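You operate a simulated robot arm through the tools that you are given. There is no shell and no other tool. Be economical: measure what you need, move in short steps, check, and stop when the job is done.

You are at the controls of a simulated two-armed robot. One attempt, no reset.

TASK
Slide the teal core box onto the trolley and roll it right out.
Fine: side gate up again before it rolls, brake on at the end.

Only the result counts: the job must be done as asked and must still hold three seconds after the hand-in. Knocking over, shifting, dropping, spilling or breaking anything else fails it.

THE ROBOT
Two 7-joint arms with fingered hands on one trunk, on a base that drives. Base frame: it is fixed to the floor where the robot stands at the start and does not move with it; the origin is under the middle of the robot, x ahead of it, y to its left, z up. Readings come in mm, degrees, newtons and seconds.
The left shoulder is at the start at [70, 142, 1014], the right one opposite. With the tool pointing down near the work surface each hand reaches from about 440 to 800 mm from the robot's upright axis, wherever it stands, measured 20 degrees to its own side. Places, roughly: brake of the trolley [600, 400, 700]; side gate of the trolley [1000, 100, 800]. Payload 3.6 kg a hand.
The TCP of each hand is the grasp point between the finger pads, 25 mm short of the fingertips. In the tool frame z runs along the fingers and y along their closing line. The gripper opens to 88 mm. The gripper's body begins 29 mm behind the TCP. The gripper is a hand of 5 fingers: y runs from the thumb to the fingers, the wrist lies at [-13, -97, -162] in the tool frame.
Orientation is that of the tool frame in the base frame, as a unit quaternion [x, y, z, w]. With the fingers straight down and the wrist toward the robot, the tool's x, y and z point along [0, 1, 0], [1, 0, 0] and [0, 0, -1] of the base frame.

THE INTERFACE
- The arms move only by the tool arm_command. It takes "left_targets", "right_targets" or both (then of equal length, played together; a hand with none holds still); each is a list of rows, each an object (a shift or turn left out is 0) with "translation": the shift along the tool's x, y, z in m, a list of three; "dr": the turn, a rotation vector about the tool's x, y, z in degrees, a list of three. In form: [{"translation": [x, y, z], "dr": [ax, ay, az]}, ...]. A call has 1 to 8 rows; each row shifts and turns the commanded pose from where the row before left it, along the tool's axes as they then stand. Each row takes 0.2 s and may step no farther than 50 mm and 8.6 degrees from the row before; otherwise, the whole call is refused. Where a pose cannot be reached the arm comes as near as it can. A force on the tool above 90 N (or 10 N above the force at the start of the call, whichever is more), or a blocked arm, ends the call early, and 0.2 s more pass. In this call time passes only in rows, and 0.2 s behind the last. The reply holds the time, the measured pose of the TCP, the force on the tool along the base axes, the opening and the grip force, in the units named above and with some noise, with the torque about the TCP (base axes, N m) and any sound that the robot's microphone picked up.
- Cameras (640 x 400 px; columns grow to the right, rows downward): "scene" is now at [127.7, 23, 1225]; the picture's right is [0.28, -0.96, 0.00], its down [-0.69, -0.20, -0.69] and it looks along [0.67, 0.19, -0.72] (base axes); focal length 214 px, centre (320, 200). "left" rides on the left gripper at [-59, -79, -105] in its tool frame; the picture's right is [-0.73, -0.32, 0.61], its down [0.62, -0.68, 0.38] and it looks along [0.29, 0.66, 0.70] (tool axes); focal length 234 px, centre (320, 200). "right" rides on the right gripper at [59, -79, -105] in its tool frame; the picture's right is [-0.73, 0.32, -0.61], its down [-0.62, -0.68, 0.38] and it looks along [-0.29, 0.66, 0.70] (tool axes); focal length 234 px, centre (320, 200). There is no depth. A picture from a camera that has moved, and an enlarged one, comes with that camera's place and axes in the base frame and with its lens.
- camera(camera): a new picture of that camera. No time passes.
- slide_trunk(by): slides the trunk up (or, below 0, down) by that many mm; the arms and the scene camera ride with it, the base frame stays. It gives what a move gives, with no picture.
- steer(legs): drives the robot by 1 to 6 legs, each [ahead, left, turn to the left] in mm, mm and degrees, along the robot's own axes; the way and the turn of a leg run together, so that a leg with both is an arc; at most 1500 mm and 180 degrees a leg. The arms and the cameras ride along, it lands a little off, and it stops where it bumps. It gives what a move gives.
- set_fingers(index, middle, ring, little, thumb_bend, thumb_turn, hand): sets how far each is bent, from 0 (flat) to 100 (curled in); at 30 the hand is open as for a grip, at 70 the pads meet at the TCP. One left out holds its place. A second passes; each finger stops where it meets its share of the squeeze, and holds until it gets a number again. It is the only way to open and close the hand. It gives what a move gives, with no picture; readings hold the bend of each and the force on index, middle, ring, little, thumb and palm. thumb_turn goes from beside the hand (0) to across from the fingers (100), as for a grip.
- pan_tilt(pan, tilt): turns the head with the scene camera to pan (to the left, within 86 degrees either way) and tilt (down, from -29 to 69), counted from straight ahead of the robot. It gives what a move gives.
- close_up(camera, box): a new picture of the part [left, top, right, bottom] of that camera's present view, enlarged. No time passes.
- finish_job(): hands the job in; it is judged then, once.

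Work in short steps. Places have to be worked out from the pictures, the camera data and where the tool is seen: move nearer, look again, correct. Check each grasp and each placing, and mend what went wrong. You have 120 turns and 100 pictures in all, those below and enlarged ones among them. Open the grippers and draw the arms clear of the work before you hand the job in, unless the task says otherwise; then end with one line.

The tools are called after ">>>" as name(argument=value, ...) on one line, values as JSON. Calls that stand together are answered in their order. arm_command: Moves the arms, as the interface text tells. Its arguments: {"type":"object","properties":{"left_targets":{"type":"array","items":{"type":"object","properties":{"translation":{"type":"array","items":{"type":"number"}},"dr":{"type":"array","items":{"type":"number"}}}}},"right_targets":{"type":"array","items":{"type":"object","properties":{"translation":{"type":"array","items":{"type":"number"}},"dr":{"type":"array","items":{"type":"number"}}}}}},"required":[]} The other tools are called the same way: slide_trunk (by) slides the trunk up or down; set_fingers (index, middle, ring, little, thumb_bend, thumb_turn, hand) moves the fingers one by one; steer (legs) drives the base; pan_tilt (pan, tilt) turns the head that bears the scene camera; camera (camera) takes a picture; close_up (camera, box) takes an enlarged picture of a part of a camera's view; finish_job () hands the job in.

At the start:

```text
time_s: 0.0
left_eef_pos: [440.6, 335.3, 1031.5]
left_tool_rot: [0.707, 0.707, 0.0, 0.0]
left_wrist_force: [0.6, -1.3, -0.3]
left_wrist_torque: [0.03, -0.03, -0.03]
left_grip_width: 88.0
left_grip_force: 0.1
left_shape: jaw
left_bend: [30.0, 30.0, 30.0, 30.0, 30.0, 98.0]
left_finger forces: [0.1, 0.1, 0.0, 0.0, 0.0, 0.0]
right_eef_pos: [561.4, -83.6, 1086.8]
right_tool_rot: [0.707, 0.708, 0.0, 0.001]
right_wrist_force: [0.7, -0.7, 1.0]
right_wrist_torque: [-0.01, -0.03, -0.05]
right_grip_width: 87.8
right_grip_force: 0.0
right_shape: jaw
right_bend: [30.0, 30.0, 30.0, 30.0, 30.0, 98.0]
right_finger forces: [0.1, 0.0, 0.1, 0.0, 0.1, 0.1]
trunk travel left (down, up): [-550.0, 390.0]
robot x, y, heading: [-1.5, -0.2, 0.3]
head pan, tilt: [16.1, 46.1]
```

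scene: 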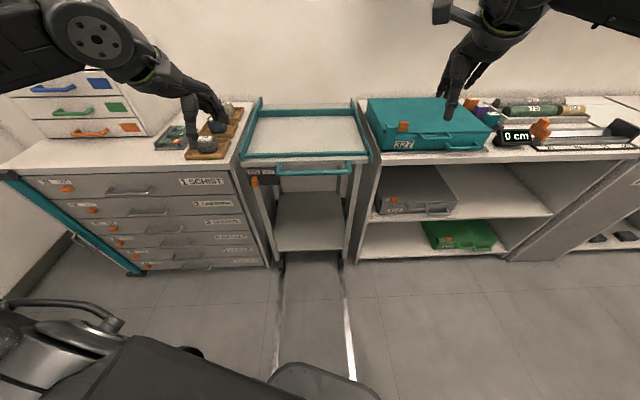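
right: 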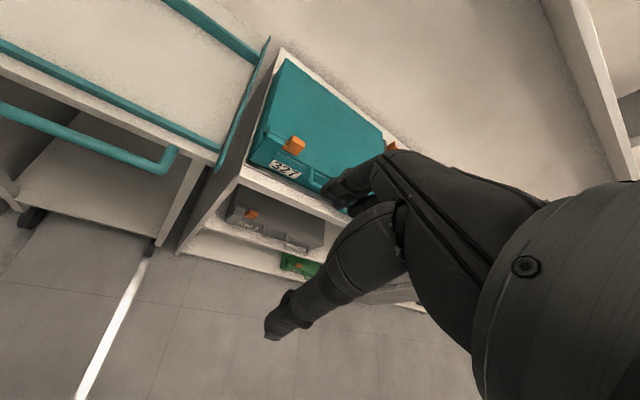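
left: 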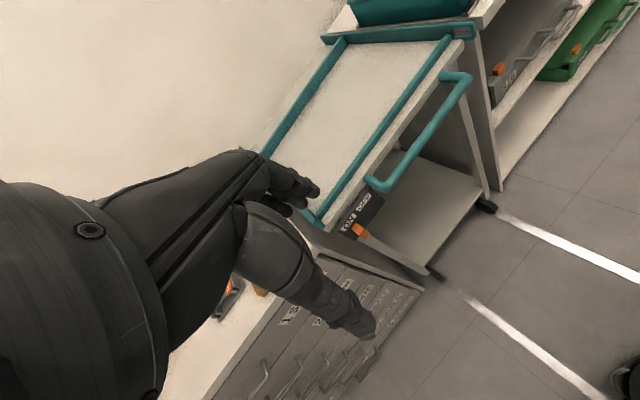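

I'll look closely at the trolley, its gate, brake and the box before moving.

>>> close_up(camera="scene", box=[230, 80, 390, 180])

>>> close_up(camera="scene", box=[340, 80, 500, 180])

>>> close_up(camera="left", box=[300, 0, 500, 280])

>>> close_up(camera="scene", box=[230, 150, 390, 250])

```text
4.00 times, centred on (310, 130) of scene
camera zoom: at [127.7, 23.0, 1225.0], right [0.28, -0.96, 0.0], down [-0.69, -0.2, -0.69], along [0.67, 0.19, -0.72], focal length 858 px, centre (360, 480)
```

zoom: 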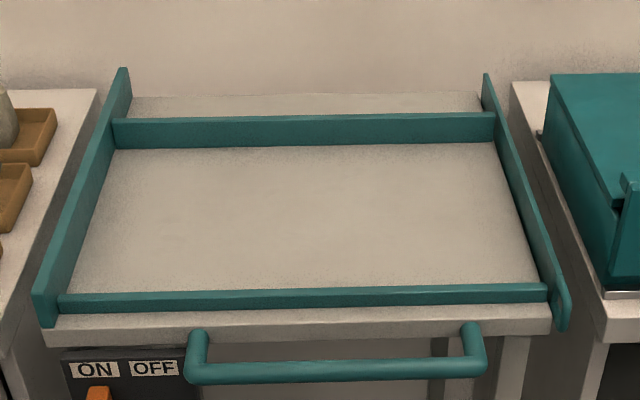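

```text
4.00 times, centred on (420, 130) of scene
camera zoom: at [127.7, 23.0, 1225.0], right [0.28, -0.96, 0.0], down [-0.69, -0.2, -0.69], along [0.67, 0.19, -0.72], focal length 858 px, centre (-80, 480)
```

zoom: 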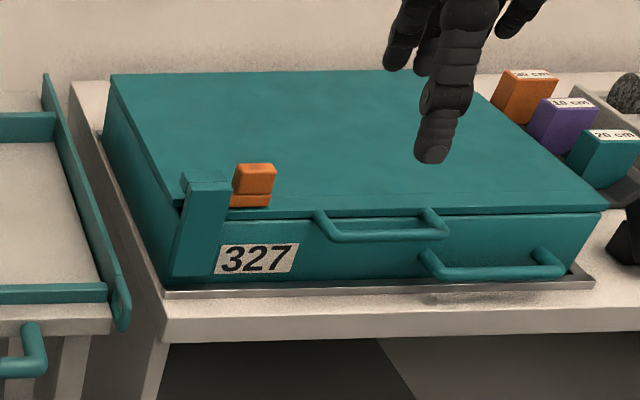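

```text
1.43 times, centred on (400, 140) of left
camera zoom: at [360.9, 278.3, 1137.4], right [-0.32, -0.73, -0.61], down [-0.68, 0.62, -0.38], along [0.66, 0.29, -0.7], focal length 334 px, centre (206, 286)
```

zoom: 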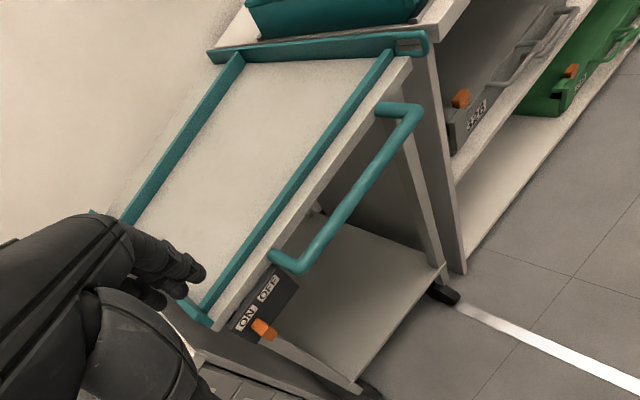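

```text
4.00 times, centred on (310, 200) of scene
camera zoom: at [127.7, 23.0, 1225.0], right [0.28, -0.96, 0.0], down [-0.69, -0.2, -0.69], along [0.67, 0.19, -0.72], focal length 858 px, centre (360, 200)
```

zoom: 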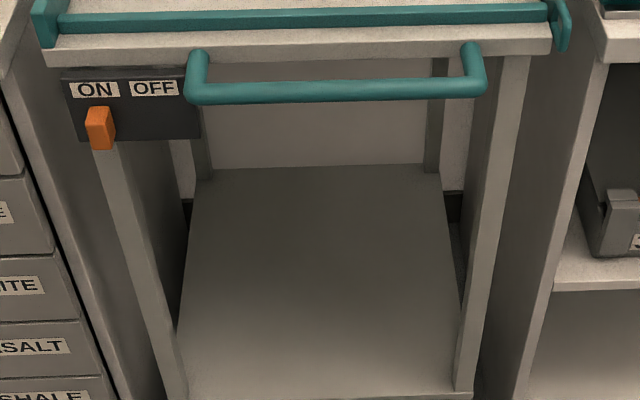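

>>> close_up(camera="left", box=[400, 0, 500, 63])

>>> close_up(camera="right", box=[120, 20, 300, 200])

>>> close_up(camera="scene", box=[340, 90, 388, 170])

>>> close_up(camera="scene", box=[380, 110, 460, 160])

```text
6.35 times, centred on (450, 32) of left
camera zoom: at [360.9, 278.3, 1137.4], right [-0.32, -0.73, -0.61], down [-0.68, 0.62, -0.38], along [0.66, 0.29, -0.7], focal length 1487 px, centre (-505, 1270)
```

zoom: 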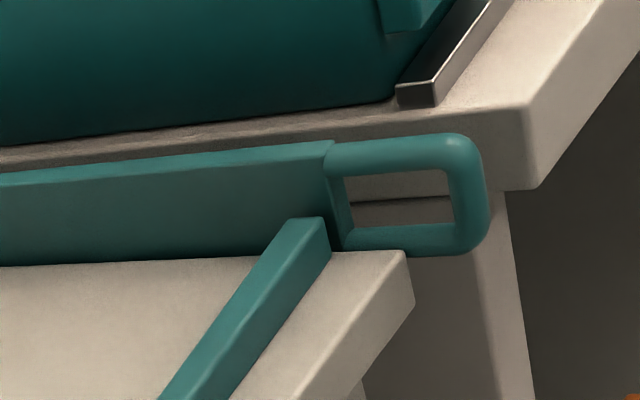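

```text
2.22 times, centred on (210, 110) of right
camera zoom: at [482.1, -23.7, 1190.6], right [0.32, -0.73, 0.61], down [-0.68, -0.62, -0.38], along [0.66, -0.29, -0.7], focal length 520 px, centre (564, 400)
```

zoom: 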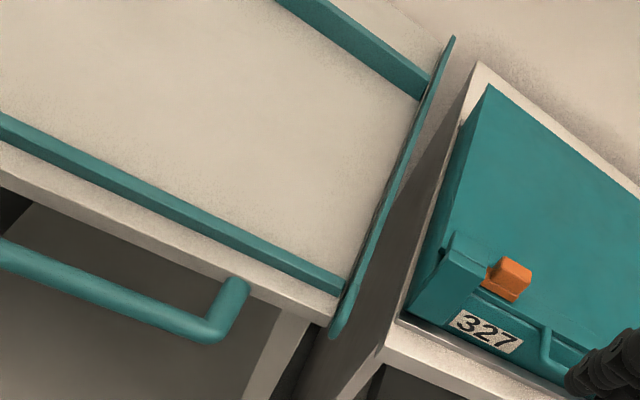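

```text
5.00 times, centred on (364, 130) of scene
camera zoom: at [127.7, 23.0, 1225.0], right [0.28, -0.96, 0.0], down [-0.69, -0.2, -0.69], along [0.67, 0.19, -0.72], focal length 1072 px, centre (100, 550)
```

zoom: 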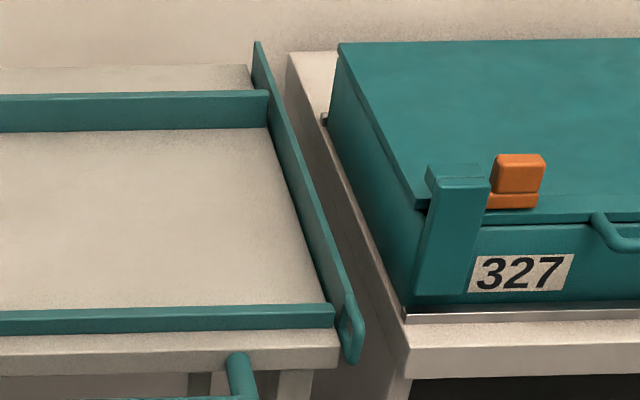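

```text
8.00 times, centred on (420, 135) of scene
camera zoom: at [127.7, 23.0, 1225.0], right [0.28, -0.96, 0.0], down [-0.69, -0.2, -0.69], along [0.67, 0.19, -0.72], focal length 1716 px, centre (-480, 720)
```

zoom: 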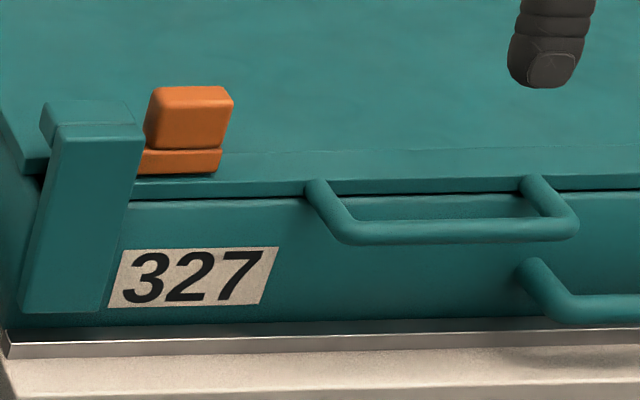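

The bay is yawed about 18° to my left and the gate has a loop handle at its front end. The bridged gap to the counter is about 50 mm. I turn to face the bay squarely.

>>> steer(legs=[[0, 0, 17.7]])

>>> pan_tilt(pan=0, tilt=40)

>>> camera(camera="scene")

>>> camera(camera="right")

```text
time_s: 1.4
left_eef_pos: [316.7, 454.3, 1030.7]
left_tool_rot: [0.589, 0.808, 0.0, 0.0]
left_wrist_force: [-0.7, 0.9, -1.0]
left_wrist_torque: [-0.03, -0.02, 0.02]
left_grip_width: 87.6
left_grip_force: 0.1
left_shape: jaw
left_bend: [30.0, 30.0, 30.0, 30.0, 30.0, 98.0]
left_finger forces: [0.1, 0.0, 0.0, 0.0, 0.1, 0.1]
right_eef_pos: [559.4, 92.2, 1085.6]
right_tool_rot: [0.59, 0.808, -0.001, 0.0]
right_wrist_force: [0.3, 0.0, 0.0]
right_wrist_torque: [-0.01, -0.02, 0.0]
right_grip_width: 88.0
right_grip_force: 0.0
right_shape: jaw
right_bend: [30.0, 30.0, 30.0, 30.0, 30.0, 98.0]
right_finger forces: [0.1, 0.1, 0.0, 0.0, 0.0, 0.0]
trunk travel left (down, up): [-550.0, 390.0]
robot x, y, heading: [1.4, -0.7, 18.0]
head pan, tilt: [16.1, 46.1]
```

```text
time_s: 2.2
left_eef_pos: [316.7, 453.8, 1031.9]
left_tool_rot: [0.59, 0.808, 0.0, 0.0]
left_wrist_force: [-1.0, 0.1, 0.1]
left_wrist_torque: [0.01, -0.04, 0.04]
left_grip_width: 87.5
left_grip_force: 0.1
left_shape: jaw
left_bend: [30.0, 30.0, 30.0, 30.0, 30.0, 98.0]
left_finger forces: [0.0, 0.1, 0.0, 0.0, 0.0, 0.0]
right_eef_pos: [560.0, 91.4, 1086.2]
right_tool_rot: [0.589, 0.808, 0.0, 0.0]
right_wrist_force: [-0.7, 1.0, -0.2]
right_wrist_torque: [0.0, -0.02, -0.01]
right_grip_width: 87.4
right_grip_force: 0.2
right_shape: jaw
right_bend: [30.0, 30.0, 30.0, 30.0, 30.0, 98.0]
right_finger forces: [0.1, 0.0, 0.0, 0.0, 0.1, 0.0]
trunk travel left (down, up): [-550.0, 390.0]
robot x, y, heading: [4.1, 1.0, 17.6]
head pan, tilt: [0.0, 40.0]
```

```text
88 pictures are left
camera scene: at [129.0, 41.9, 1233.8], right [0.31, -0.95, 0.0], down [-0.61, -0.2, -0.77], along [0.73, 0.23, -0.64], focal length 214 px, centre (320, 200)
```

scene: 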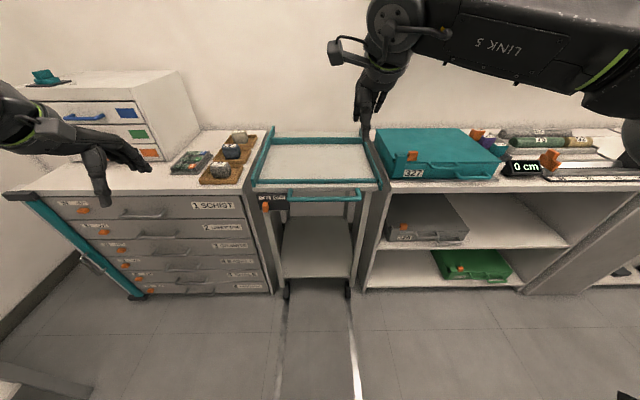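

```text
87 pictures are left
camera right: at [466.7, 124.4, 1190.6], right [0.53, -0.59, 0.61], down [-0.46, -0.8, -0.38], along [0.71, -0.08, -0.7], focal length 234 px, centre (320, 200)
```

right: 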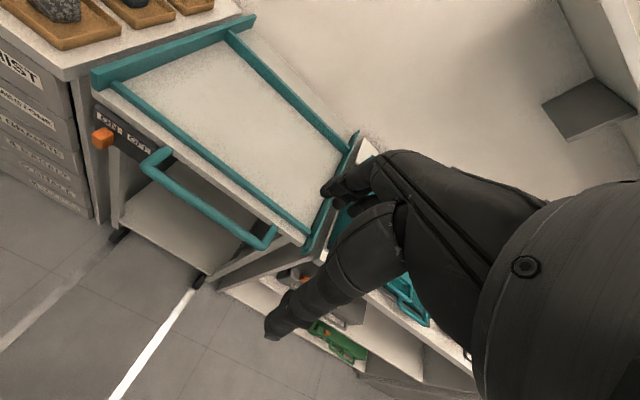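

Triangulating gives deck corner ≈ (753, 32, 797), with the gate top around z 845. I bring the right hand above the deck, just inside the gate, and look.

>>> arm_command(right_targets=[{"translation": [-0.008, 0.034, 0.034]}, {"translation": [-0.008, 0.034, 0.034]}, {"translation": [-0.008, 0.034, 0.034]}, {"translation": [-0.008, 0.034, 0.034]}, {"translation": [-0.008, 0.034, 0.034]}, {"translation": [-0.008, 0.034, 0.034]}])

>>> camera(camera="right")

>>> close_up(camera="scene", box=[300, 90, 460, 190])

>>> close_up(camera="left", box=[300, 0, 640, 213])

```text
time_s: 3.6
left_eef_pos: [317.5, 456.3, 1031.0]
left_tool_rot: [0.589, 0.808, -0.001, 0.001]
left_wrist_force: [-1.0, -0.9, -1.1]
left_wrist_torque: [-0.02, 0.03, 0.0]
left_grip_width: 87.6
left_grip_force: 0.0
left_shape: jaw
left_bend: [30.0, 30.0, 30.0, 30.0, 30.0, 98.0]
left_finger forces: [0.1, 0.1, 0.0, 0.0, 0.0, 0.0]
right_eef_pos: [766.6, 108.8, 880.4]
right_tool_rot: [0.589, 0.808, -0.001, 0.0]
right_wrist_force: [0.1, 0.0, -0.2]
right_wrist_torque: [-0.04, 0.04, 0.0]
right_grip_width: 88.0
right_grip_force: 0.2
right_shape: jaw
right_bend: [30.0, 30.0, 30.0, 30.0, 30.0, 98.0]
right_finger forces: [0.1, 0.0, 0.0, 0.1, 0.0, 0.1]
right hand out of reach, approached as far as the arm can: row 6
trunk travel left (down, up): [-550.0, 390.0]
robot x, y, heading: [2.1, 2.0, 17.3]
head pan, tilt: [0.0, 40.0]
```

```text
86 pictures are left
camera right: at [672.8, 140.9, 983.9], right [0.53, -0.59, 0.61], down [-0.46, -0.8, -0.38], along [0.71, -0.08, -0.7], focal length 234 px, centre (320, 200)
```

right: 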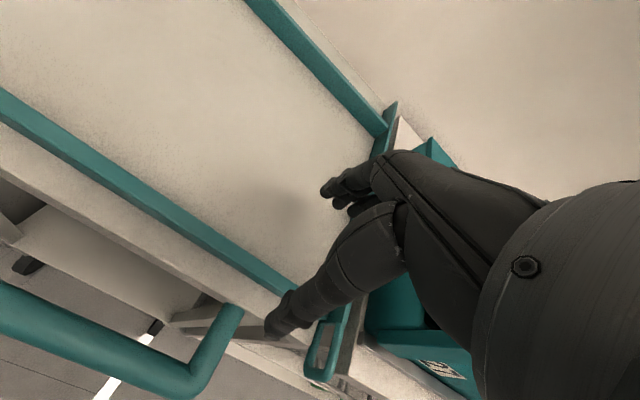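

```text
4.00 times, centred on (380, 140) of scene
camera zoom: at [129.8, 43.9, 1233.7], right [0.3, -0.95, 0.0], down [-0.61, -0.2, -0.77], along [0.73, 0.23, -0.64], focal length 858 px, centre (80, 440)
```

zoom: 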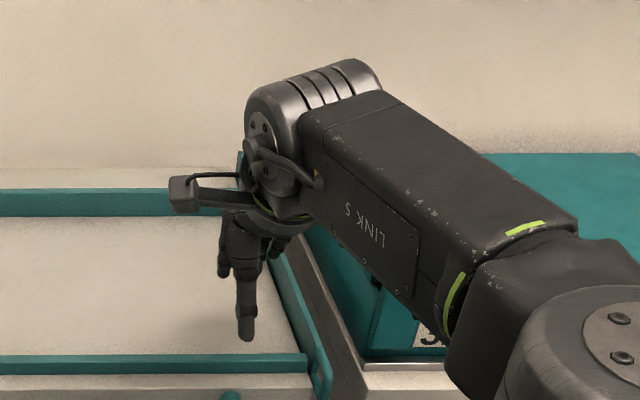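

```text
1.88 times, centred on (470, 106) of left
camera zoom: at [259.8, 377.1, 1136.5], right [-0.09, -0.79, -0.61], down [-0.84, 0.38, -0.38], along [0.54, 0.48, -0.7], focal length 440 px, centre (38, 376)
```

zoom: 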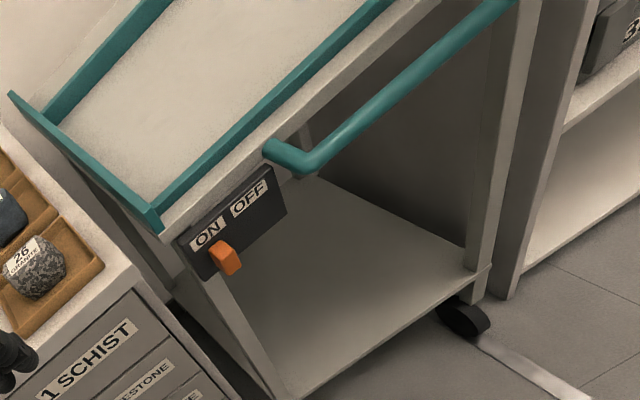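

The right hand is at its reach limit, so I drive ahead a bit while pulling the hand back the same amount.

>>> steer(legs=[[80, 0, 0]])

>>> arm_command(right_targets=[{"translation": [0, -0.04, 0.01]}, {"translation": [0, -0.02, 0.022]}])

>>> camera(camera="right")

```text
time_s: 4.6
left_eef_pos: [394.4, 479.2, 1030.6]
left_tool_rot: [0.589, 0.808, 0.0, -0.001]
left_wrist_force: [0.3, -0.5, 0.2]
left_wrist_torque: [-0.04, 0.03, -0.02]
left_grip_width: 87.8
left_grip_force: 0.0
left_shape: jaw
left_bend: [30.0, 30.0, 30.0, 30.0, 30.0, 98.0]
left_finger forces: [0.0, 0.1, 0.0, 0.0, 0.0, 0.1]
right_eef_pos: [842.7, 130.4, 880.0]
right_tool_rot: [0.59, 0.807, 0.0, -0.001]
right_wrist_force: [-0.1, -0.2, 0.1]
right_wrist_torque: [-0.01, 0.02, -0.03]
right_grip_width: 87.6
right_grip_force: 0.1
right_shape: jaw
right_bend: [30.0, 30.0, 30.0, 30.0, 30.0, 98.0]
right_finger forces: [0.0, 0.0, 0.0, 0.0, 0.1, 0.0]
trunk travel left (down, up): [-550.0, 390.0]
robot x, y, heading: [80.6, 23.4, 17.7]
head pan, tilt: [0.0, 40.0]
```

```text
time_s: 5.2
left_eef_pos: [392.6, 480.8, 1031.5]
left_tool_rot: [0.589, 0.808, 0.0, 0.0]
left_wrist_force: [1.3, -0.3, -0.7]
left_wrist_torque: [0.02, 0.05, 0.03]
left_grip_width: 87.8
left_grip_force: 0.0
left_shape: jaw
left_bend: [30.0, 30.0, 30.0, 30.0, 30.0, 98.0]
left_finger forces: [0.0, 0.0, 0.1, 0.0, 0.1, 0.0]
right_eef_pos: [784.5, 111.4, 846.6]
right_tool_rot: [0.59, 0.807, 0.0, 0.0]
right_wrist_force: [0.1, -0.3, -0.3]
right_wrist_torque: [0.03, -0.01, -0.01]
right_grip_width: 87.9
right_grip_force: 0.0
right_shape: jaw
right_bend: [30.0, 30.0, 30.0, 30.0, 30.0, 98.0]
right_finger forces: [0.1, 0.0, 0.1, 0.0, 0.0, 0.0]
trunk travel left (down, up): [-550.0, 390.0]
robot x, y, heading: [73.9, 23.7, 17.7]
head pan, tilt: [0.0, 40.0]
```

```text
83 pictures are left
camera right: at [690.8, 145.1, 951.5], right [0.53, -0.59, 0.61], down [-0.46, -0.8, -0.38], along [0.71, -0.08, -0.7], focal length 234 px, centre (320, 200)
```

right: 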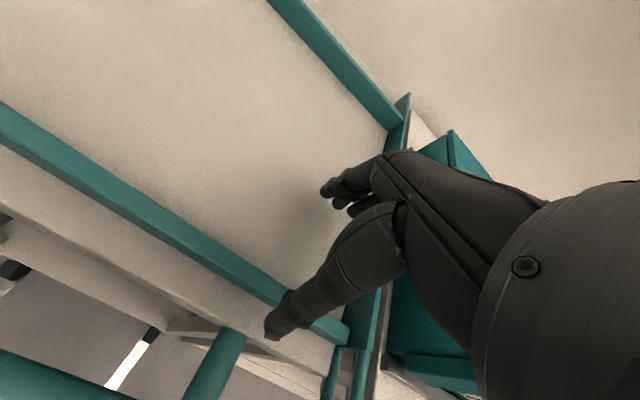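

Fingertips are just inside the gate, below its top. I push to the right in small steps.

>>> arm_command(right_targets=[{"translation": [-0.02, 0, 0]}, {"translation": [-0.02, 0, 0]}, {"translation": [-0.015, 0, 0]}, {"translation": [-0.015, 0, 0]}])

>>> camera(camera="right")

```text
time_s: 6.2
left_eef_pos: [394.2, 478.8, 1032.3]
left_tool_rot: [0.59, 0.808, 0.0, 0.0]
left_wrist_force: [-0.2, -0.1, 0.3]
left_wrist_torque: [0.01, -0.02, 0.01]
left_grip_width: 88.1
left_grip_force: 0.1
left_shape: jaw
left_bend: [30.0, 30.0, 30.0, 30.0, 30.0, 98.0]
left_finger forces: [0.1, 0.0, 0.0, 0.0, 0.0, 0.1]
right_eef_pos: [807.2, 43.8, 848.0]
right_tool_rot: [0.589, 0.808, 0.0, 0.001]
right_wrist_force: [-1.0, 1.2, 0.1]
right_wrist_torque: [-0.05, -0.03, 0.03]
right_grip_width: 87.8
right_grip_force: 0.1
right_shape: jaw
right_bend: [30.0, 30.0, 30.0, 30.0, 30.0, 98.0]
right_finger forces: [0.1, 0.0, 0.0, 1.7, 0.0, 0.1]
trunk travel left (down, up): [-550.0, 390.0]
robot x, y, heading: [77.1, 26.1, 17.7]
head pan, tilt: [0.0, 40.0]
```

```text
82 pictures are left
camera right: at [712.6, 76.7, 952.6], right [0.53, -0.59, 0.61], down [-0.46, -0.8, -0.38], along [0.71, -0.08, -0.7], focal length 234 px, centre (320, 200)
```

right: 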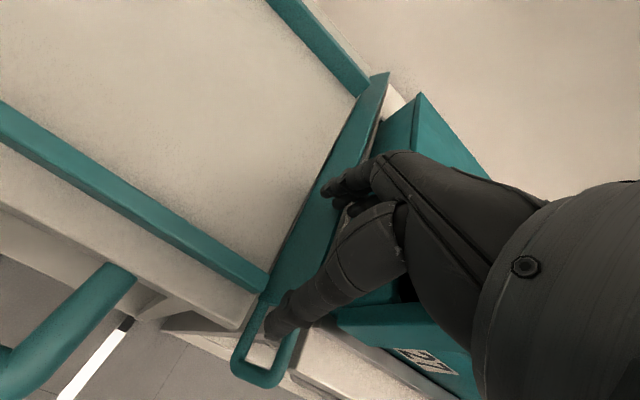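

The gate folds outward easily, like a bridge. I now press it down flat without going further toward the box.

>>> arm_command(right_targets=[{"translation": [-0.002, 0, 0.008]}, {"translation": [-0.002, 0, 0.008]}, {"translation": [0, 0, 0.006]}])

>>> camera(camera="right")

```text
time_s: 7.0
left_eef_pos: [388.2, 480.9, 1033.0]
left_tool_rot: [0.589, 0.808, 0.001, 0.001]
left_wrist_force: [0.4, -0.3, 0.3]
left_wrist_torque: [0.01, 0.0, -0.01]
left_grip_width: 87.7
left_grip_force: 0.0
left_shape: jaw
left_bend: [30.0, 30.0, 30.0, 30.0, 30.0, 98.0]
left_finger forces: [0.1, 0.0, 0.0, 0.0, 0.1, 0.0]
right_eef_pos: [804.3, 42.3, 831.5]
right_tool_rot: [0.589, 0.808, 0.003, 0.004]
right_wrist_force: [-3.5, 5.4, 23.5]
right_wrist_torque: [-1.48, -1.35, -0.31]
right_grip_width: 88.0
right_grip_force: 0.2
right_shape: jaw
right_bend: [30.0, 30.0, 26.0, 28.0, 30.0, 98.0]
right_finger forces: [0.0, 2.2, 16.3, 17.4, 0.0, 2.4]
trunk travel left (down, up): [-550.0, 390.0]
robot x, y, heading: [75.8, 22.8, 18.1]
head pan, tilt: [0.0, 40.0]
```

```text
81 pictures are left
camera right: at [709.7, 74.9, 935.2], right [0.52, -0.59, 0.61], down [-0.46, -0.8, -0.39], along [0.72, -0.07, -0.69], focal length 234 px, centre (320, 200)
```

right: 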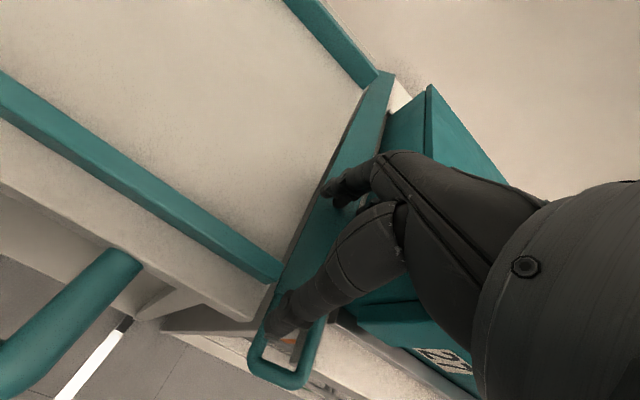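

Pressing gave 23 N, so the gate is likely down. I lift the hand and check.

>>> arm_command(right_targets=[{"translation": [0.01, -0.01, -0.03]}, {"translation": [0.02, -0.02, -0.035]}, {"translation": [0.02, -0.03, -0.03]}, {"translation": [0.02, -0.04, -0.02]}, {"translation": [0.02, -0.04, -0.02]}])

>>> camera(camera="right")

>>> close_up(camera="scene", box=[320, 100, 520, 225])

```text
time_s: 8.2
left_eef_pos: [392.3, 479.9, 1032.0]
left_tool_rot: [0.589, 0.808, 0.001, 0.0]
left_wrist_force: [0.1, 0.6, -0.3]
left_wrist_torque: [0.0, -0.02, 0.03]
left_grip_width: 87.6
left_grip_force: 0.1
left_shape: jaw
left_bend: [30.0, 30.0, 30.0, 30.0, 30.0, 98.0]
left_finger forces: [0.0, 0.1, 0.1, 0.0, 0.1, 0.0]
right_eef_pos: [645.1, 85.7, 965.2]
right_tool_rot: [0.59, 0.808, 0.001, 0.001]
right_wrist_force: [0.0, -0.7, 0.2]
right_wrist_torque: [-0.02, -0.04, -0.01]
right_grip_width: 87.8
right_grip_force: 0.1
right_shape: jaw
right_bend: [30.0, 30.0, 30.0, 30.0, 30.0, 98.0]
right_finger forces: [0.1, 0.2, 0.0, 0.1, 0.0, 0.1]
trunk travel left (down, up): [-550.0, 390.0]
robot x, y, heading: [77.0, 21.4, 17.7]
head pan, tilt: [0.0, 40.0]
```

```text
80 pictures are left
camera right: at [551.0, 118.5, 1069.7], right [0.53, -0.59, 0.61], down [-0.46, -0.8, -0.38], along [0.71, -0.08, -0.7], focal length 234 px, centre (320, 200)
```

right: 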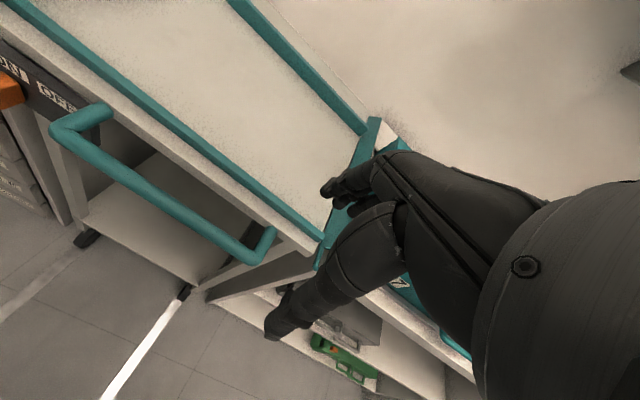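

```text
3.20 times, centred on (420, 162) of scene
camera zoom: at [203.4, 66.6, 1234.0], right [0.3, -0.95, 0.0], down [-0.61, -0.2, -0.77], along [0.73, 0.23, -0.64], focal length 686 px, centre (0, 320)
```

zoom: 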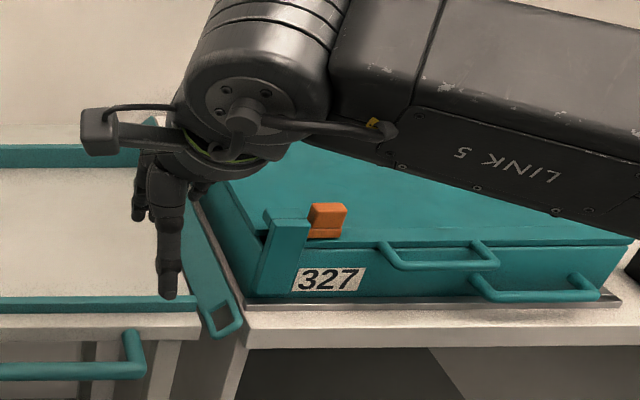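

The gate lies flat as a bridge. I drive right to look at the box's right end.

>>> steer(legs=[[0, -400, 0]])

>>> camera(camera="scene")

>>> camera(camera="right")

>>> camera(camera="left")

```text
time_s: 10.7
left_eef_pos: [514.2, 100.0, 1032.1]
left_tool_rot: [0.592, 0.806, 0.0, 0.0]
left_wrist_force: [1.6, -0.1, 0.4]
left_wrist_torque: [0.0, 0.02, 0.01]
left_grip_width: 87.8
left_grip_force: 0.0
left_shape: jaw
left_bend: [30.0, 30.0, 30.0, 30.0, 30.0, 98.0]
left_finger forces: [0.0, 0.1, 0.0, 0.0, 0.1, 0.0]
right_eef_pos: [765.9, -293.1, 963.4]
right_tool_rot: [0.591, 0.806, 0.001, 0.0]
right_wrist_force: [-0.4, 0.9, 0.1]
right_wrist_torque: [0.06, -0.04, 0.01]
right_grip_width: 87.6
right_grip_force: 0.1
right_shape: jaw
right_bend: [30.0, 30.0, 30.0, 30.0, 30.0, 98.0]
right_finger forces: [0.0, 0.0, 0.1, 0.0, 0.0, 0.1]
trunk travel left (down, up): [-550.0, 390.0]
robot x, y, heading: [195.9, -352.1, 17.4]
head pan, tilt: [0.0, 40.0]
```

```text
78 pictures are left
camera scene: at [324.9, -311.4, 1233.8], right [0.3, -0.95, 0.0], down [-0.61, -0.19, -0.77], along [0.73, 0.23, -0.64], focal length 214 px, centre (320, 200)
```

scene: 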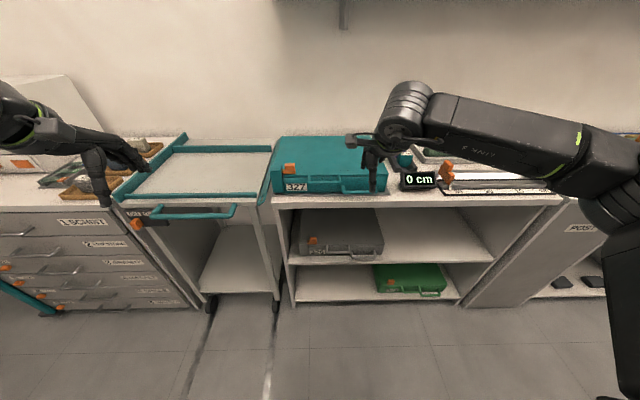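

```text
77 pictures are left
camera right: at [672.9, -260.8, 1068.7], right [0.53, -0.6, 0.61], down [-0.46, -0.8, -0.38], along [0.71, -0.08, -0.7], focal length 234 px, centre (320, 200)
```

right: 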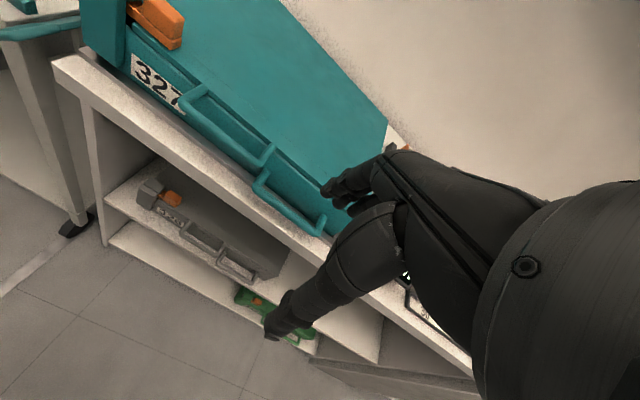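

```text
76 pictures are left
camera left: at [456.3, 21.4, 1137.5], right [-0.09, -0.79, -0.61], down [-0.84, 0.39, -0.38], along [0.54, 0.47, -0.7], focal length 234 px, centre (320, 200)
```

left: 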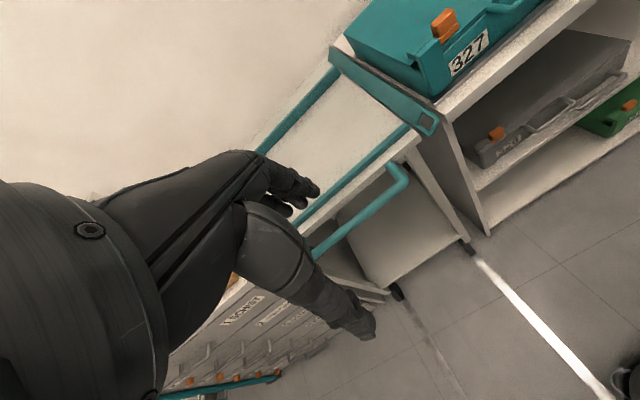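

>>> close_up(camera="scene", box=[330, 120, 450, 210])

>>> close_up(camera="scene", box=[100, 130, 340, 280])

```text
4.44 times, centred on (390, 165) of scene
camera zoom: at [324.9, -311.4, 1233.8], right [0.3, -0.95, 0.0], down [-0.61, -0.19, -0.77], along [0.73, 0.23, -0.64], focal length 953 px, centre (9, 356)
```

zoom: 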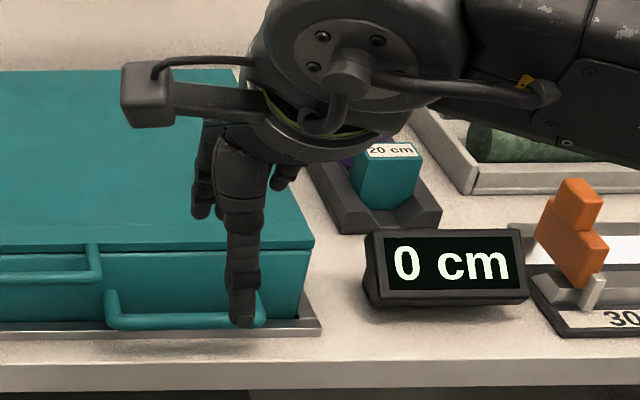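

```text
2.67 times, centred on (220, 205) of scene
camera zoom: at [324.9, -311.4, 1233.8], right [0.3, -0.95, 0.0], down [-0.61, -0.19, -0.77], along [0.73, 0.23, -0.64], focal length 572 px, centre (587, 187)
```

zoom: 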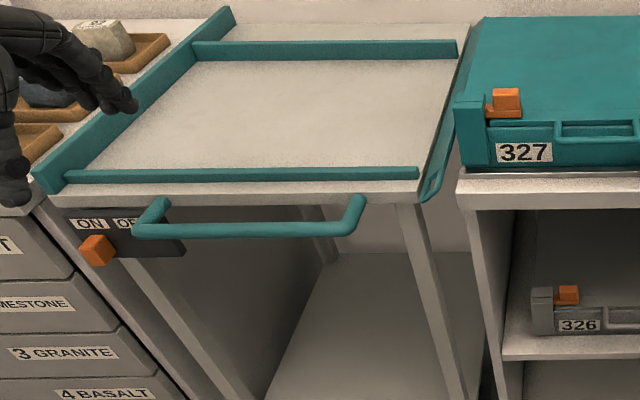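

>>> close_up(camera="left", box=[310, 30, 470, 150])

```text
3.33 times, centred on (390, 90) of left
camera zoom: at [456.3, 21.4, 1137.5], right [-0.09, -0.79, -0.61], down [-0.84, 0.39, -0.38], along [0.54, 0.47, -0.7], focal length 781 px, centre (87, 567)
```

zoom: 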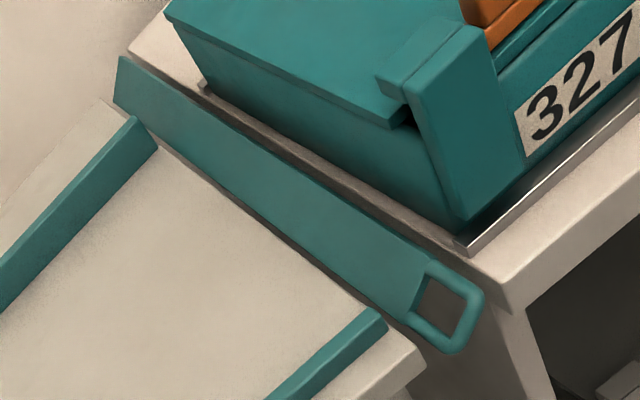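

The gate's outer edge may still be tilted a bit. I bring the left hand lower and closer to look at it from the side.

>>> arm_command(left_targets=[{"translation": [0, 0.0, 0.045]}, {"translation": [0, 0.0, 0.045]}, {"translation": [0, 0.0, 0.045]}, {"translation": [0, 0.0, 0.045]}])

>>> camera(camera="left")

```text
time_s: 11.7
left_eef_pos: [513.9, 100.1, 850.6]
left_tool_rot: [0.592, 0.806, 0.0, -0.001]
left_wrist_force: [-0.9, 0.6, 0.3]
left_wrist_torque: [0.0, 0.03, -0.05]
left_grip_width: 87.6
left_grip_force: 0.0
left_shape: jaw
left_bend: [30.0, 30.0, 30.0, 30.0, 30.0, 98.0]
left_finger forces: [0.0, 0.0, 0.1, 0.0, 0.0, 0.0]
right_eef_pos: [766.3, -292.9, 962.5]
right_tool_rot: [0.592, 0.806, 0.0, 0.0]
right_wrist_force: [0.0, 0.4, -0.4]
right_wrist_torque: [0.0, -0.03, 0.02]
right_grip_width: 87.9
right_grip_force: 0.0
right_shape: jaw
right_bend: [30.0, 30.0, 30.0, 30.0, 30.0, 98.0]
right_finger forces: [0.0, 0.0, 0.1, 0.0, 0.0, 0.1]
trunk travel left (down, up): [-550.0, 390.0]
robot x, y, heading: [195.3, -350.4, 17.7]
head pan, tilt: [0.0, 40.0]
```

```text
72 pictures are left
camera left: at [456.5, 21.1, 955.8], right [-0.09, -0.79, -0.61], down [-0.84, 0.39, -0.38], along [0.54, 0.47, -0.7], focal length 234 px, centre (320, 200)
```

left: 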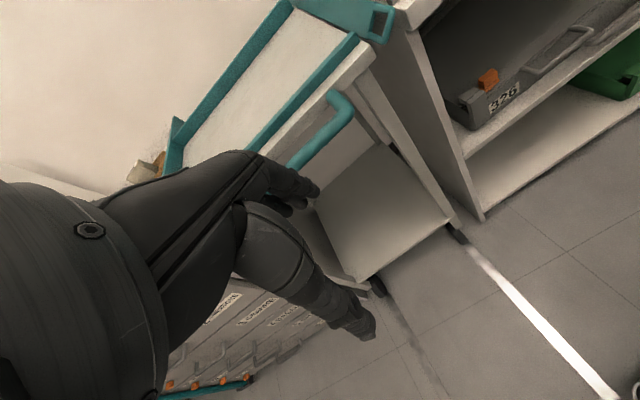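

>>> close_up(camera="left", box=[290, 0, 450, 100])

```text
4.00 times, centred on (370, 50) of left
camera zoom: at [456.5, 21.1, 955.8], right [-0.09, -0.79, -0.61], down [-0.84, 0.39, -0.38], along [0.54, 0.47, -0.7], focal length 937 px, centre (120, 800)
```

zoom: 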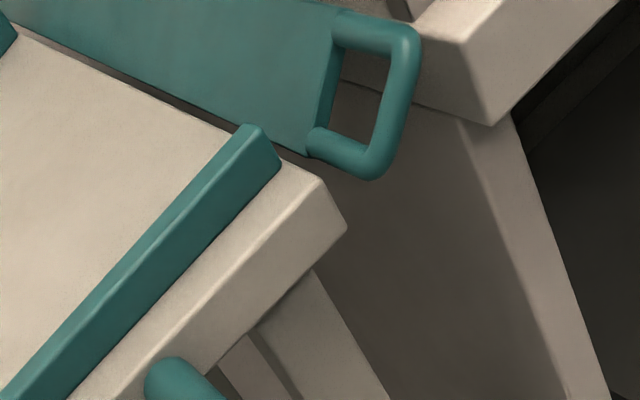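

The geometry puts the gate's outer edge at z≈819, so it is only partly lowered. I'll press down on its loop handle, in front of the counter, with the left fingers. First I position above it.

>>> arm_command(left_targets=[{"translation": [0, 0, -0.045]}, {"translation": [-0.033, 0.0284, 0]}, {"translation": [-0.033, 0.0284, 0]}, {"translation": [-0.033, 0.0284, 0]}, {"translation": [-0.033, 0.0284, 0]}, {"translation": [-0.032, 0.0284, 0]}])

>>> camera(camera="left")

>>> close_up(camera="scene", box=[180, 110, 340, 220])

```text
time_s: 13.1
left_eef_pos: [701.9, -14.0, 896.7]
left_tool_rot: [0.591, 0.806, -0.001, 0.0]
left_wrist_force: [0.6, 0.0, 0.0]
left_wrist_torque: [-0.01, 0.02, -0.01]
left_grip_width: 88.0
left_grip_force: 0.0
left_shape: jaw
left_bend: [30.0, 30.0, 30.0, 30.0, 30.0, 98.0]
left_finger forces: [0.1, 0.1, 0.0, 0.0, 0.0, 0.1]
right_eef_pos: [767.0, -293.8, 962.7]
right_tool_rot: [0.591, 0.807, -0.001, -0.001]
right_wrist_force: [1.4, 0.7, 0.5]
right_wrist_torque: [0.01, -0.01, -0.04]
right_grip_width: 87.8
right_grip_force: 0.0
right_shape: jaw
right_bend: [30.0, 30.0, 30.0, 30.0, 30.0, 98.0]
right_finger forces: [0.0, 0.0, 0.0, 0.0, 0.0, 0.0]
trunk travel left (down, up): [-550.0, 390.0]
robot x, y, heading: [194.6, -354.1, 17.4]
head pan, tilt: [0.0, 40.0]
```

```text
70 pictures are left
camera left: at [644.0, -93.0, 1002.4], right [-0.09, -0.79, -0.61], down [-0.84, 0.39, -0.38], along [0.54, 0.47, -0.7], focal length 234 px, centre (320, 200)
```

left: 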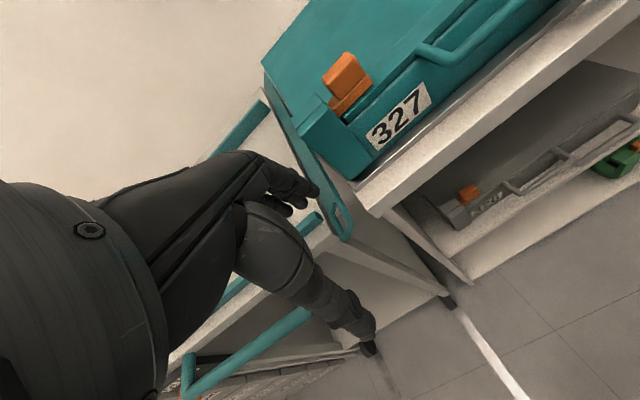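

```text
3.64 times, centred on (260, 165) of scene
camera zoom: at [326.1, -311.0, 1233.7], right [0.3, -0.95, 0.0], down [-0.61, -0.19, -0.77], along [0.73, 0.23, -0.64], focal length 780 px, centre (538, 327)
```

zoom: 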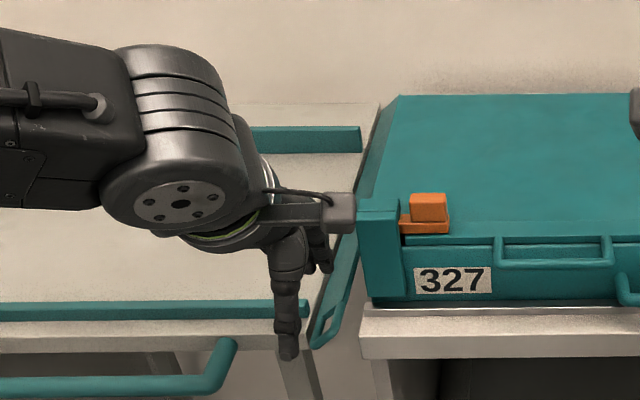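

The gate is visibly tilted. I shift slightly left and press straight down on the handle in steps.

>>> arm_command(left_targets=[{"translation": [0.013, 0, 0.025]}, {"translation": [0, 0, 0.015]}, {"translation": [0, 0, 0.012]}, {"translation": [0, 0, 0.01]}, {"translation": [0, 0, 0.01]}])

>>> camera(camera="left")

```text
time_s: 14.3
left_eef_pos: [696.1, 1.3, 825.3]
left_tool_rot: [0.591, 0.807, 0.0, 0.0]
left_wrist_force: [1.0, -0.4, 1.1]
left_wrist_torque: [-0.01, -0.02, -0.02]
left_grip_width: 87.9
left_grip_force: 0.0
left_shape: jaw
left_bend: [30.0, 30.0, 30.0, 30.0, 30.0, 98.0]
left_finger forces: [0.5, 0.1, 0.1, 0.1, 0.1, 0.0]
right_eef_pos: [766.2, -292.9, 964.0]
right_tool_rot: [0.591, 0.807, 0.0, -0.001]
right_wrist_force: [-0.7, -0.4, -0.1]
right_wrist_torque: [-0.01, -0.01, 0.0]
right_grip_width: 87.8
right_grip_force: 0.0
right_shape: jaw
right_bend: [30.0, 30.0, 30.0, 30.0, 30.0, 98.0]
right_finger forces: [0.0, 0.0, 0.0, 0.1, 0.0, 0.0]
trunk travel left (down, up): [-550.0, 390.0]
robot x, y, heading: [196.3, -354.4, 17.6]
head pan, tilt: [0.0, 40.0]
```

```text
68 pictures are left
camera left: at [637.6, -78.7, 930.7], right [-0.09, -0.79, -0.61], down [-0.84, 0.39, -0.38], along [0.54, 0.47, -0.7], focal length 234 px, centre (320, 200)
```

left: 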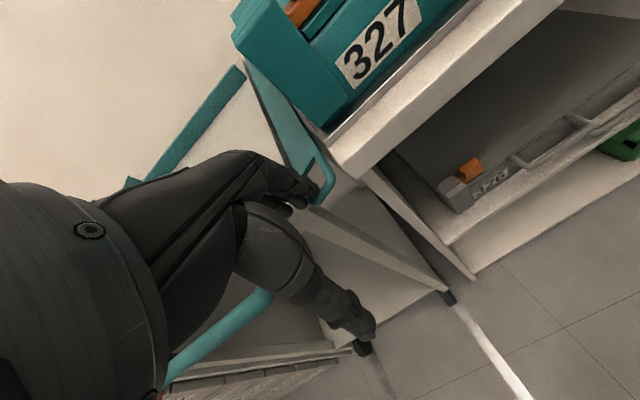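

Contact is just starting. I push a bit right and down.

>>> arm_command(left_targets=[{"translation": [-0.008, 0, 0.006]}, {"translation": [-0.008, 0, 0.006]}, {"translation": [-0.006, 0, 0.006]}, {"translation": [0, 0, 0.006]}])

>>> close_up(camera="left", box=[220, 40, 420, 240])

>>> close_up(camera="scene", box=[180, 110, 340, 220])

```text
time_s: 15.3
left_eef_pos: [697.6, -15.3, 804.3]
left_tool_rot: [0.588, 0.809, 0.004, 0.003]
left_wrist_force: [-15.1, 33.2, 43.5]
left_wrist_torque: [1.62, -2.01, 2.26]
left_grip_width: 87.8
left_grip_force: 0.1
left_shape: jaw
left_bend: [23.0, 30.0, 27.0, 29.0, 30.0, 98.0]
left_finger forces: [13.9, 44.1, 0.0, 0.0, 0.1, 0.1]
right_eef_pos: [759.1, -290.2, 968.7]
right_tool_rot: [0.59, 0.807, 0.002, 0.003]
right_wrist_force: [-0.4, 0.1, 0.5]
right_wrist_torque: [0.02, 0.01, -0.03]
right_grip_width: 88.0
right_grip_force: 0.0
right_shape: jaw
right_bend: [30.0, 30.0, 30.0, 30.0, 30.0, 98.0]
right_finger forces: [0.0, 0.1, 0.0, 0.1, 0.0, 0.0]
trunk travel left (down, up): [-550.0, 390.0]
robot x, y, heading: [192.6, -353.2, 17.6]
head pan, tilt: [0.0, 40.0]
```

```text
2.00 times, centred on (320, 140) of left
camera zoom: at [638.5, -96.0, 910.1], right [-0.08, -0.79, -0.61], down [-0.84, 0.38, -0.39], along [0.54, 0.48, -0.69], focal length 468 px, centre (320, 320)
```

zoom: 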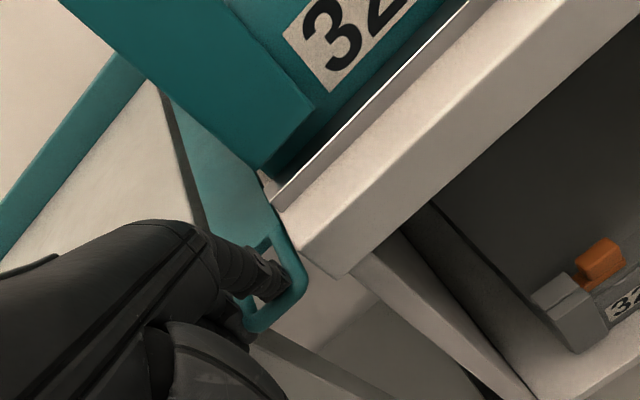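

```text
3.64 times, centred on (260, 165) of scene
camera zoom: at [315.8, -308.5, 1235.2], right [0.3, -0.95, 0.0], down [-0.61, -0.2, -0.77], along [0.73, 0.23, -0.64], focal length 780 px, centre (538, 327)
```

zoom: 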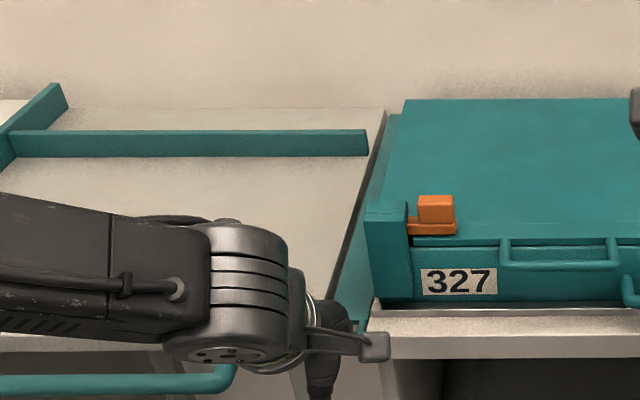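

The gate now lies against the counter edge with a hard stop at 43 N. I back off upward gently, since a finger is in the loop, and check that the gate stays.

>>> arm_command(left_targets=[{"translation": [0.006, 0, -0.01]}, {"translation": [0, 0, -0.02]}, {"translation": [0, 0, -0.03]}, {"translation": [0, -0.01, -0.03]}])

>>> close_up(camera="left", box=[220, 40, 460, 240])

>>> close_up(camera="scene", box=[180, 110, 340, 220])

```text
time_s: 16.3
left_eef_pos: [690.9, -20.5, 888.5]
left_tool_rot: [0.592, 0.806, 0.0, -0.001]
left_wrist_force: [-0.2, -0.2, -0.1]
left_wrist_torque: [0.0, 0.0, -0.01]
left_grip_width: 88.0
left_grip_force: 0.0
left_shape: jaw
left_bend: [30.0, 30.0, 30.0, 30.0, 30.0, 98.0]
left_finger forces: [0.1, 0.1, 0.0, 0.1, 0.0, 0.0]
right_eef_pos: [765.3, -293.7, 964.0]
right_tool_rot: [0.592, 0.806, 0.0, 0.0]
right_wrist_force: [-0.3, -0.2, -0.1]
right_wrist_torque: [-0.02, 0.01, 0.04]
right_grip_width: 87.7
right_grip_force: 0.2
right_shape: jaw
right_bend: [30.0, 30.0, 30.0, 30.0, 30.0, 98.0]
right_finger forces: [0.1, 0.0, 0.0, 0.0, 0.1, 0.0]
trunk travel left (down, up): [-550.0, 390.0]
robot x, y, heading: [200.4, -356.8, 17.4]
head pan, tilt: [0.0, 40.0]
```

```text
2.00 times, centred on (340, 140) of left
camera zoom: at [632.1, -99.4, 995.3], right [-0.09, -0.79, -0.61], down [-0.84, 0.39, -0.38], along [0.54, 0.47, -0.7], focal length 468 px, centre (280, 320)
```

zoom: 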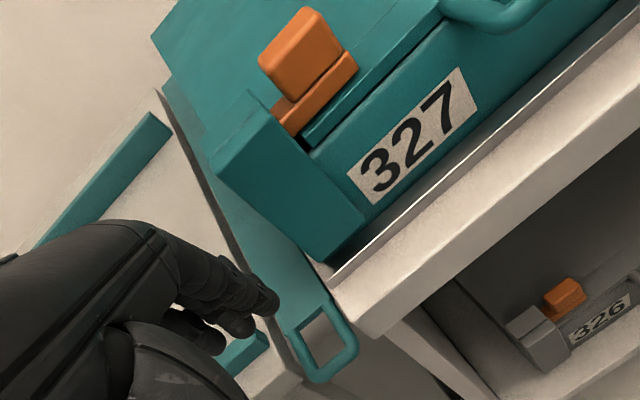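

```text
3.64 times, centred on (260, 165) of scene
camera zoom: at [324.2, -311.0, 1233.8], right [0.3, -0.95, 0.0], down [-0.61, -0.19, -0.77], along [0.73, 0.23, -0.64], focal length 780 px, centre (538, 327)
```

zoom: 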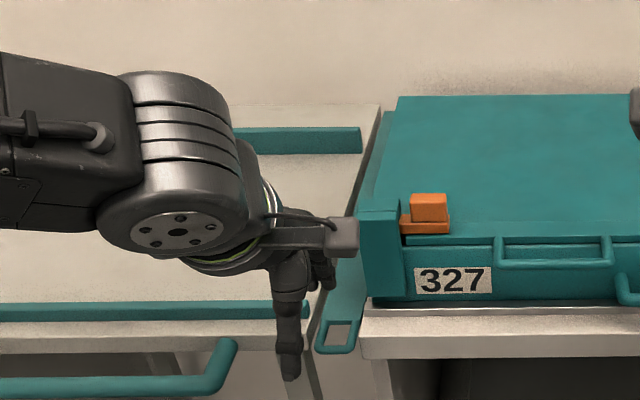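

The gate is fully down and stays put. For the box I plan to insert the right fingers in its body handle loop and pull it left, so I pull the hand back a little to see the handle clearly.

>>> arm_command(right_targets=[{"translation": [-0.02, -0.04, 0.0]}, {"translation": [-0.02, -0.04, 0.0]}])

>>> close_up(camera="right", box=[140, 60, 380, 260])

>>> close_up(camera="scene", box=[320, 140, 420, 220])

```text
time_s: 16.9
left_eef_pos: [690.1, -20.9, 889.7]
left_tool_rot: [0.592, 0.806, 0.001, 0.001]
left_wrist_force: [0.1, 0.9, 0.4]
left_wrist_torque: [0.03, -0.04, 0.03]
left_grip_width: 88.0
left_grip_force: 0.1
left_shape: jaw
left_bend: [30.0, 30.0, 30.0, 30.0, 30.0, 98.0]
left_finger forces: [0.0, 0.0, 0.1, 0.0, 0.1, 0.1]
right_eef_pos: [702.0, -356.5, 964.5]
right_tool_rot: [0.591, 0.807, 0.0, 0.0]
right_wrist_force: [-1.0, -0.1, -0.4]
right_wrist_torque: [0.01, -0.01, -0.01]
right_grip_width: 87.6
right_grip_force: 0.1
right_shape: jaw
right_bend: [30.0, 30.0, 30.0, 30.0, 30.0, 98.0]
right_finger forces: [0.0, 0.0, 0.0, 0.0, 0.0, 0.0]
trunk travel left (down, up): [-550.0, 390.0]
robot x, y, heading: [193.2, -350.0, 17.3]
head pan, tilt: [0.0, 40.0]
```

```text
2.00 times, centred on (260, 160) of right
camera zoom: at [608.4, -323.3, 1068.2], right [0.53, -0.6, 0.61], down [-0.46, -0.8, -0.38], along [0.71, -0.08, -0.7], focal length 468 px, centre (440, 280)
```

zoom: 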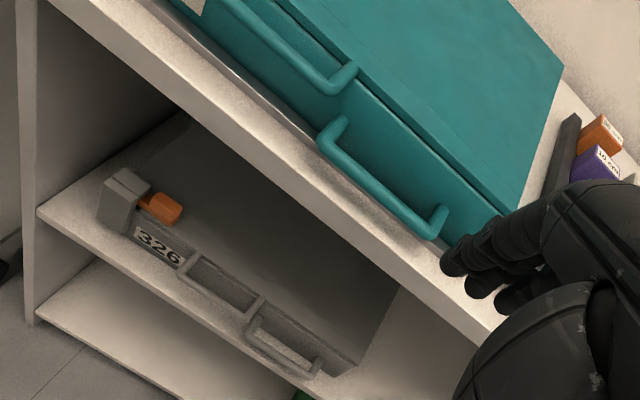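

```text
5.00 times, centred on (370, 180) of scene
camera zoom: at [324.0, -312.0, 1234.0], right [0.3, -0.95, 0.0], down [-0.61, -0.19, -0.77], along [0.73, 0.23, -0.64], focal length 1072 px, centre (70, 300)
```

zoom: 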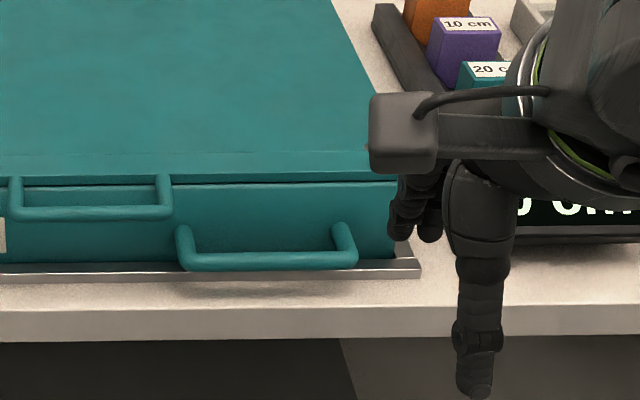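

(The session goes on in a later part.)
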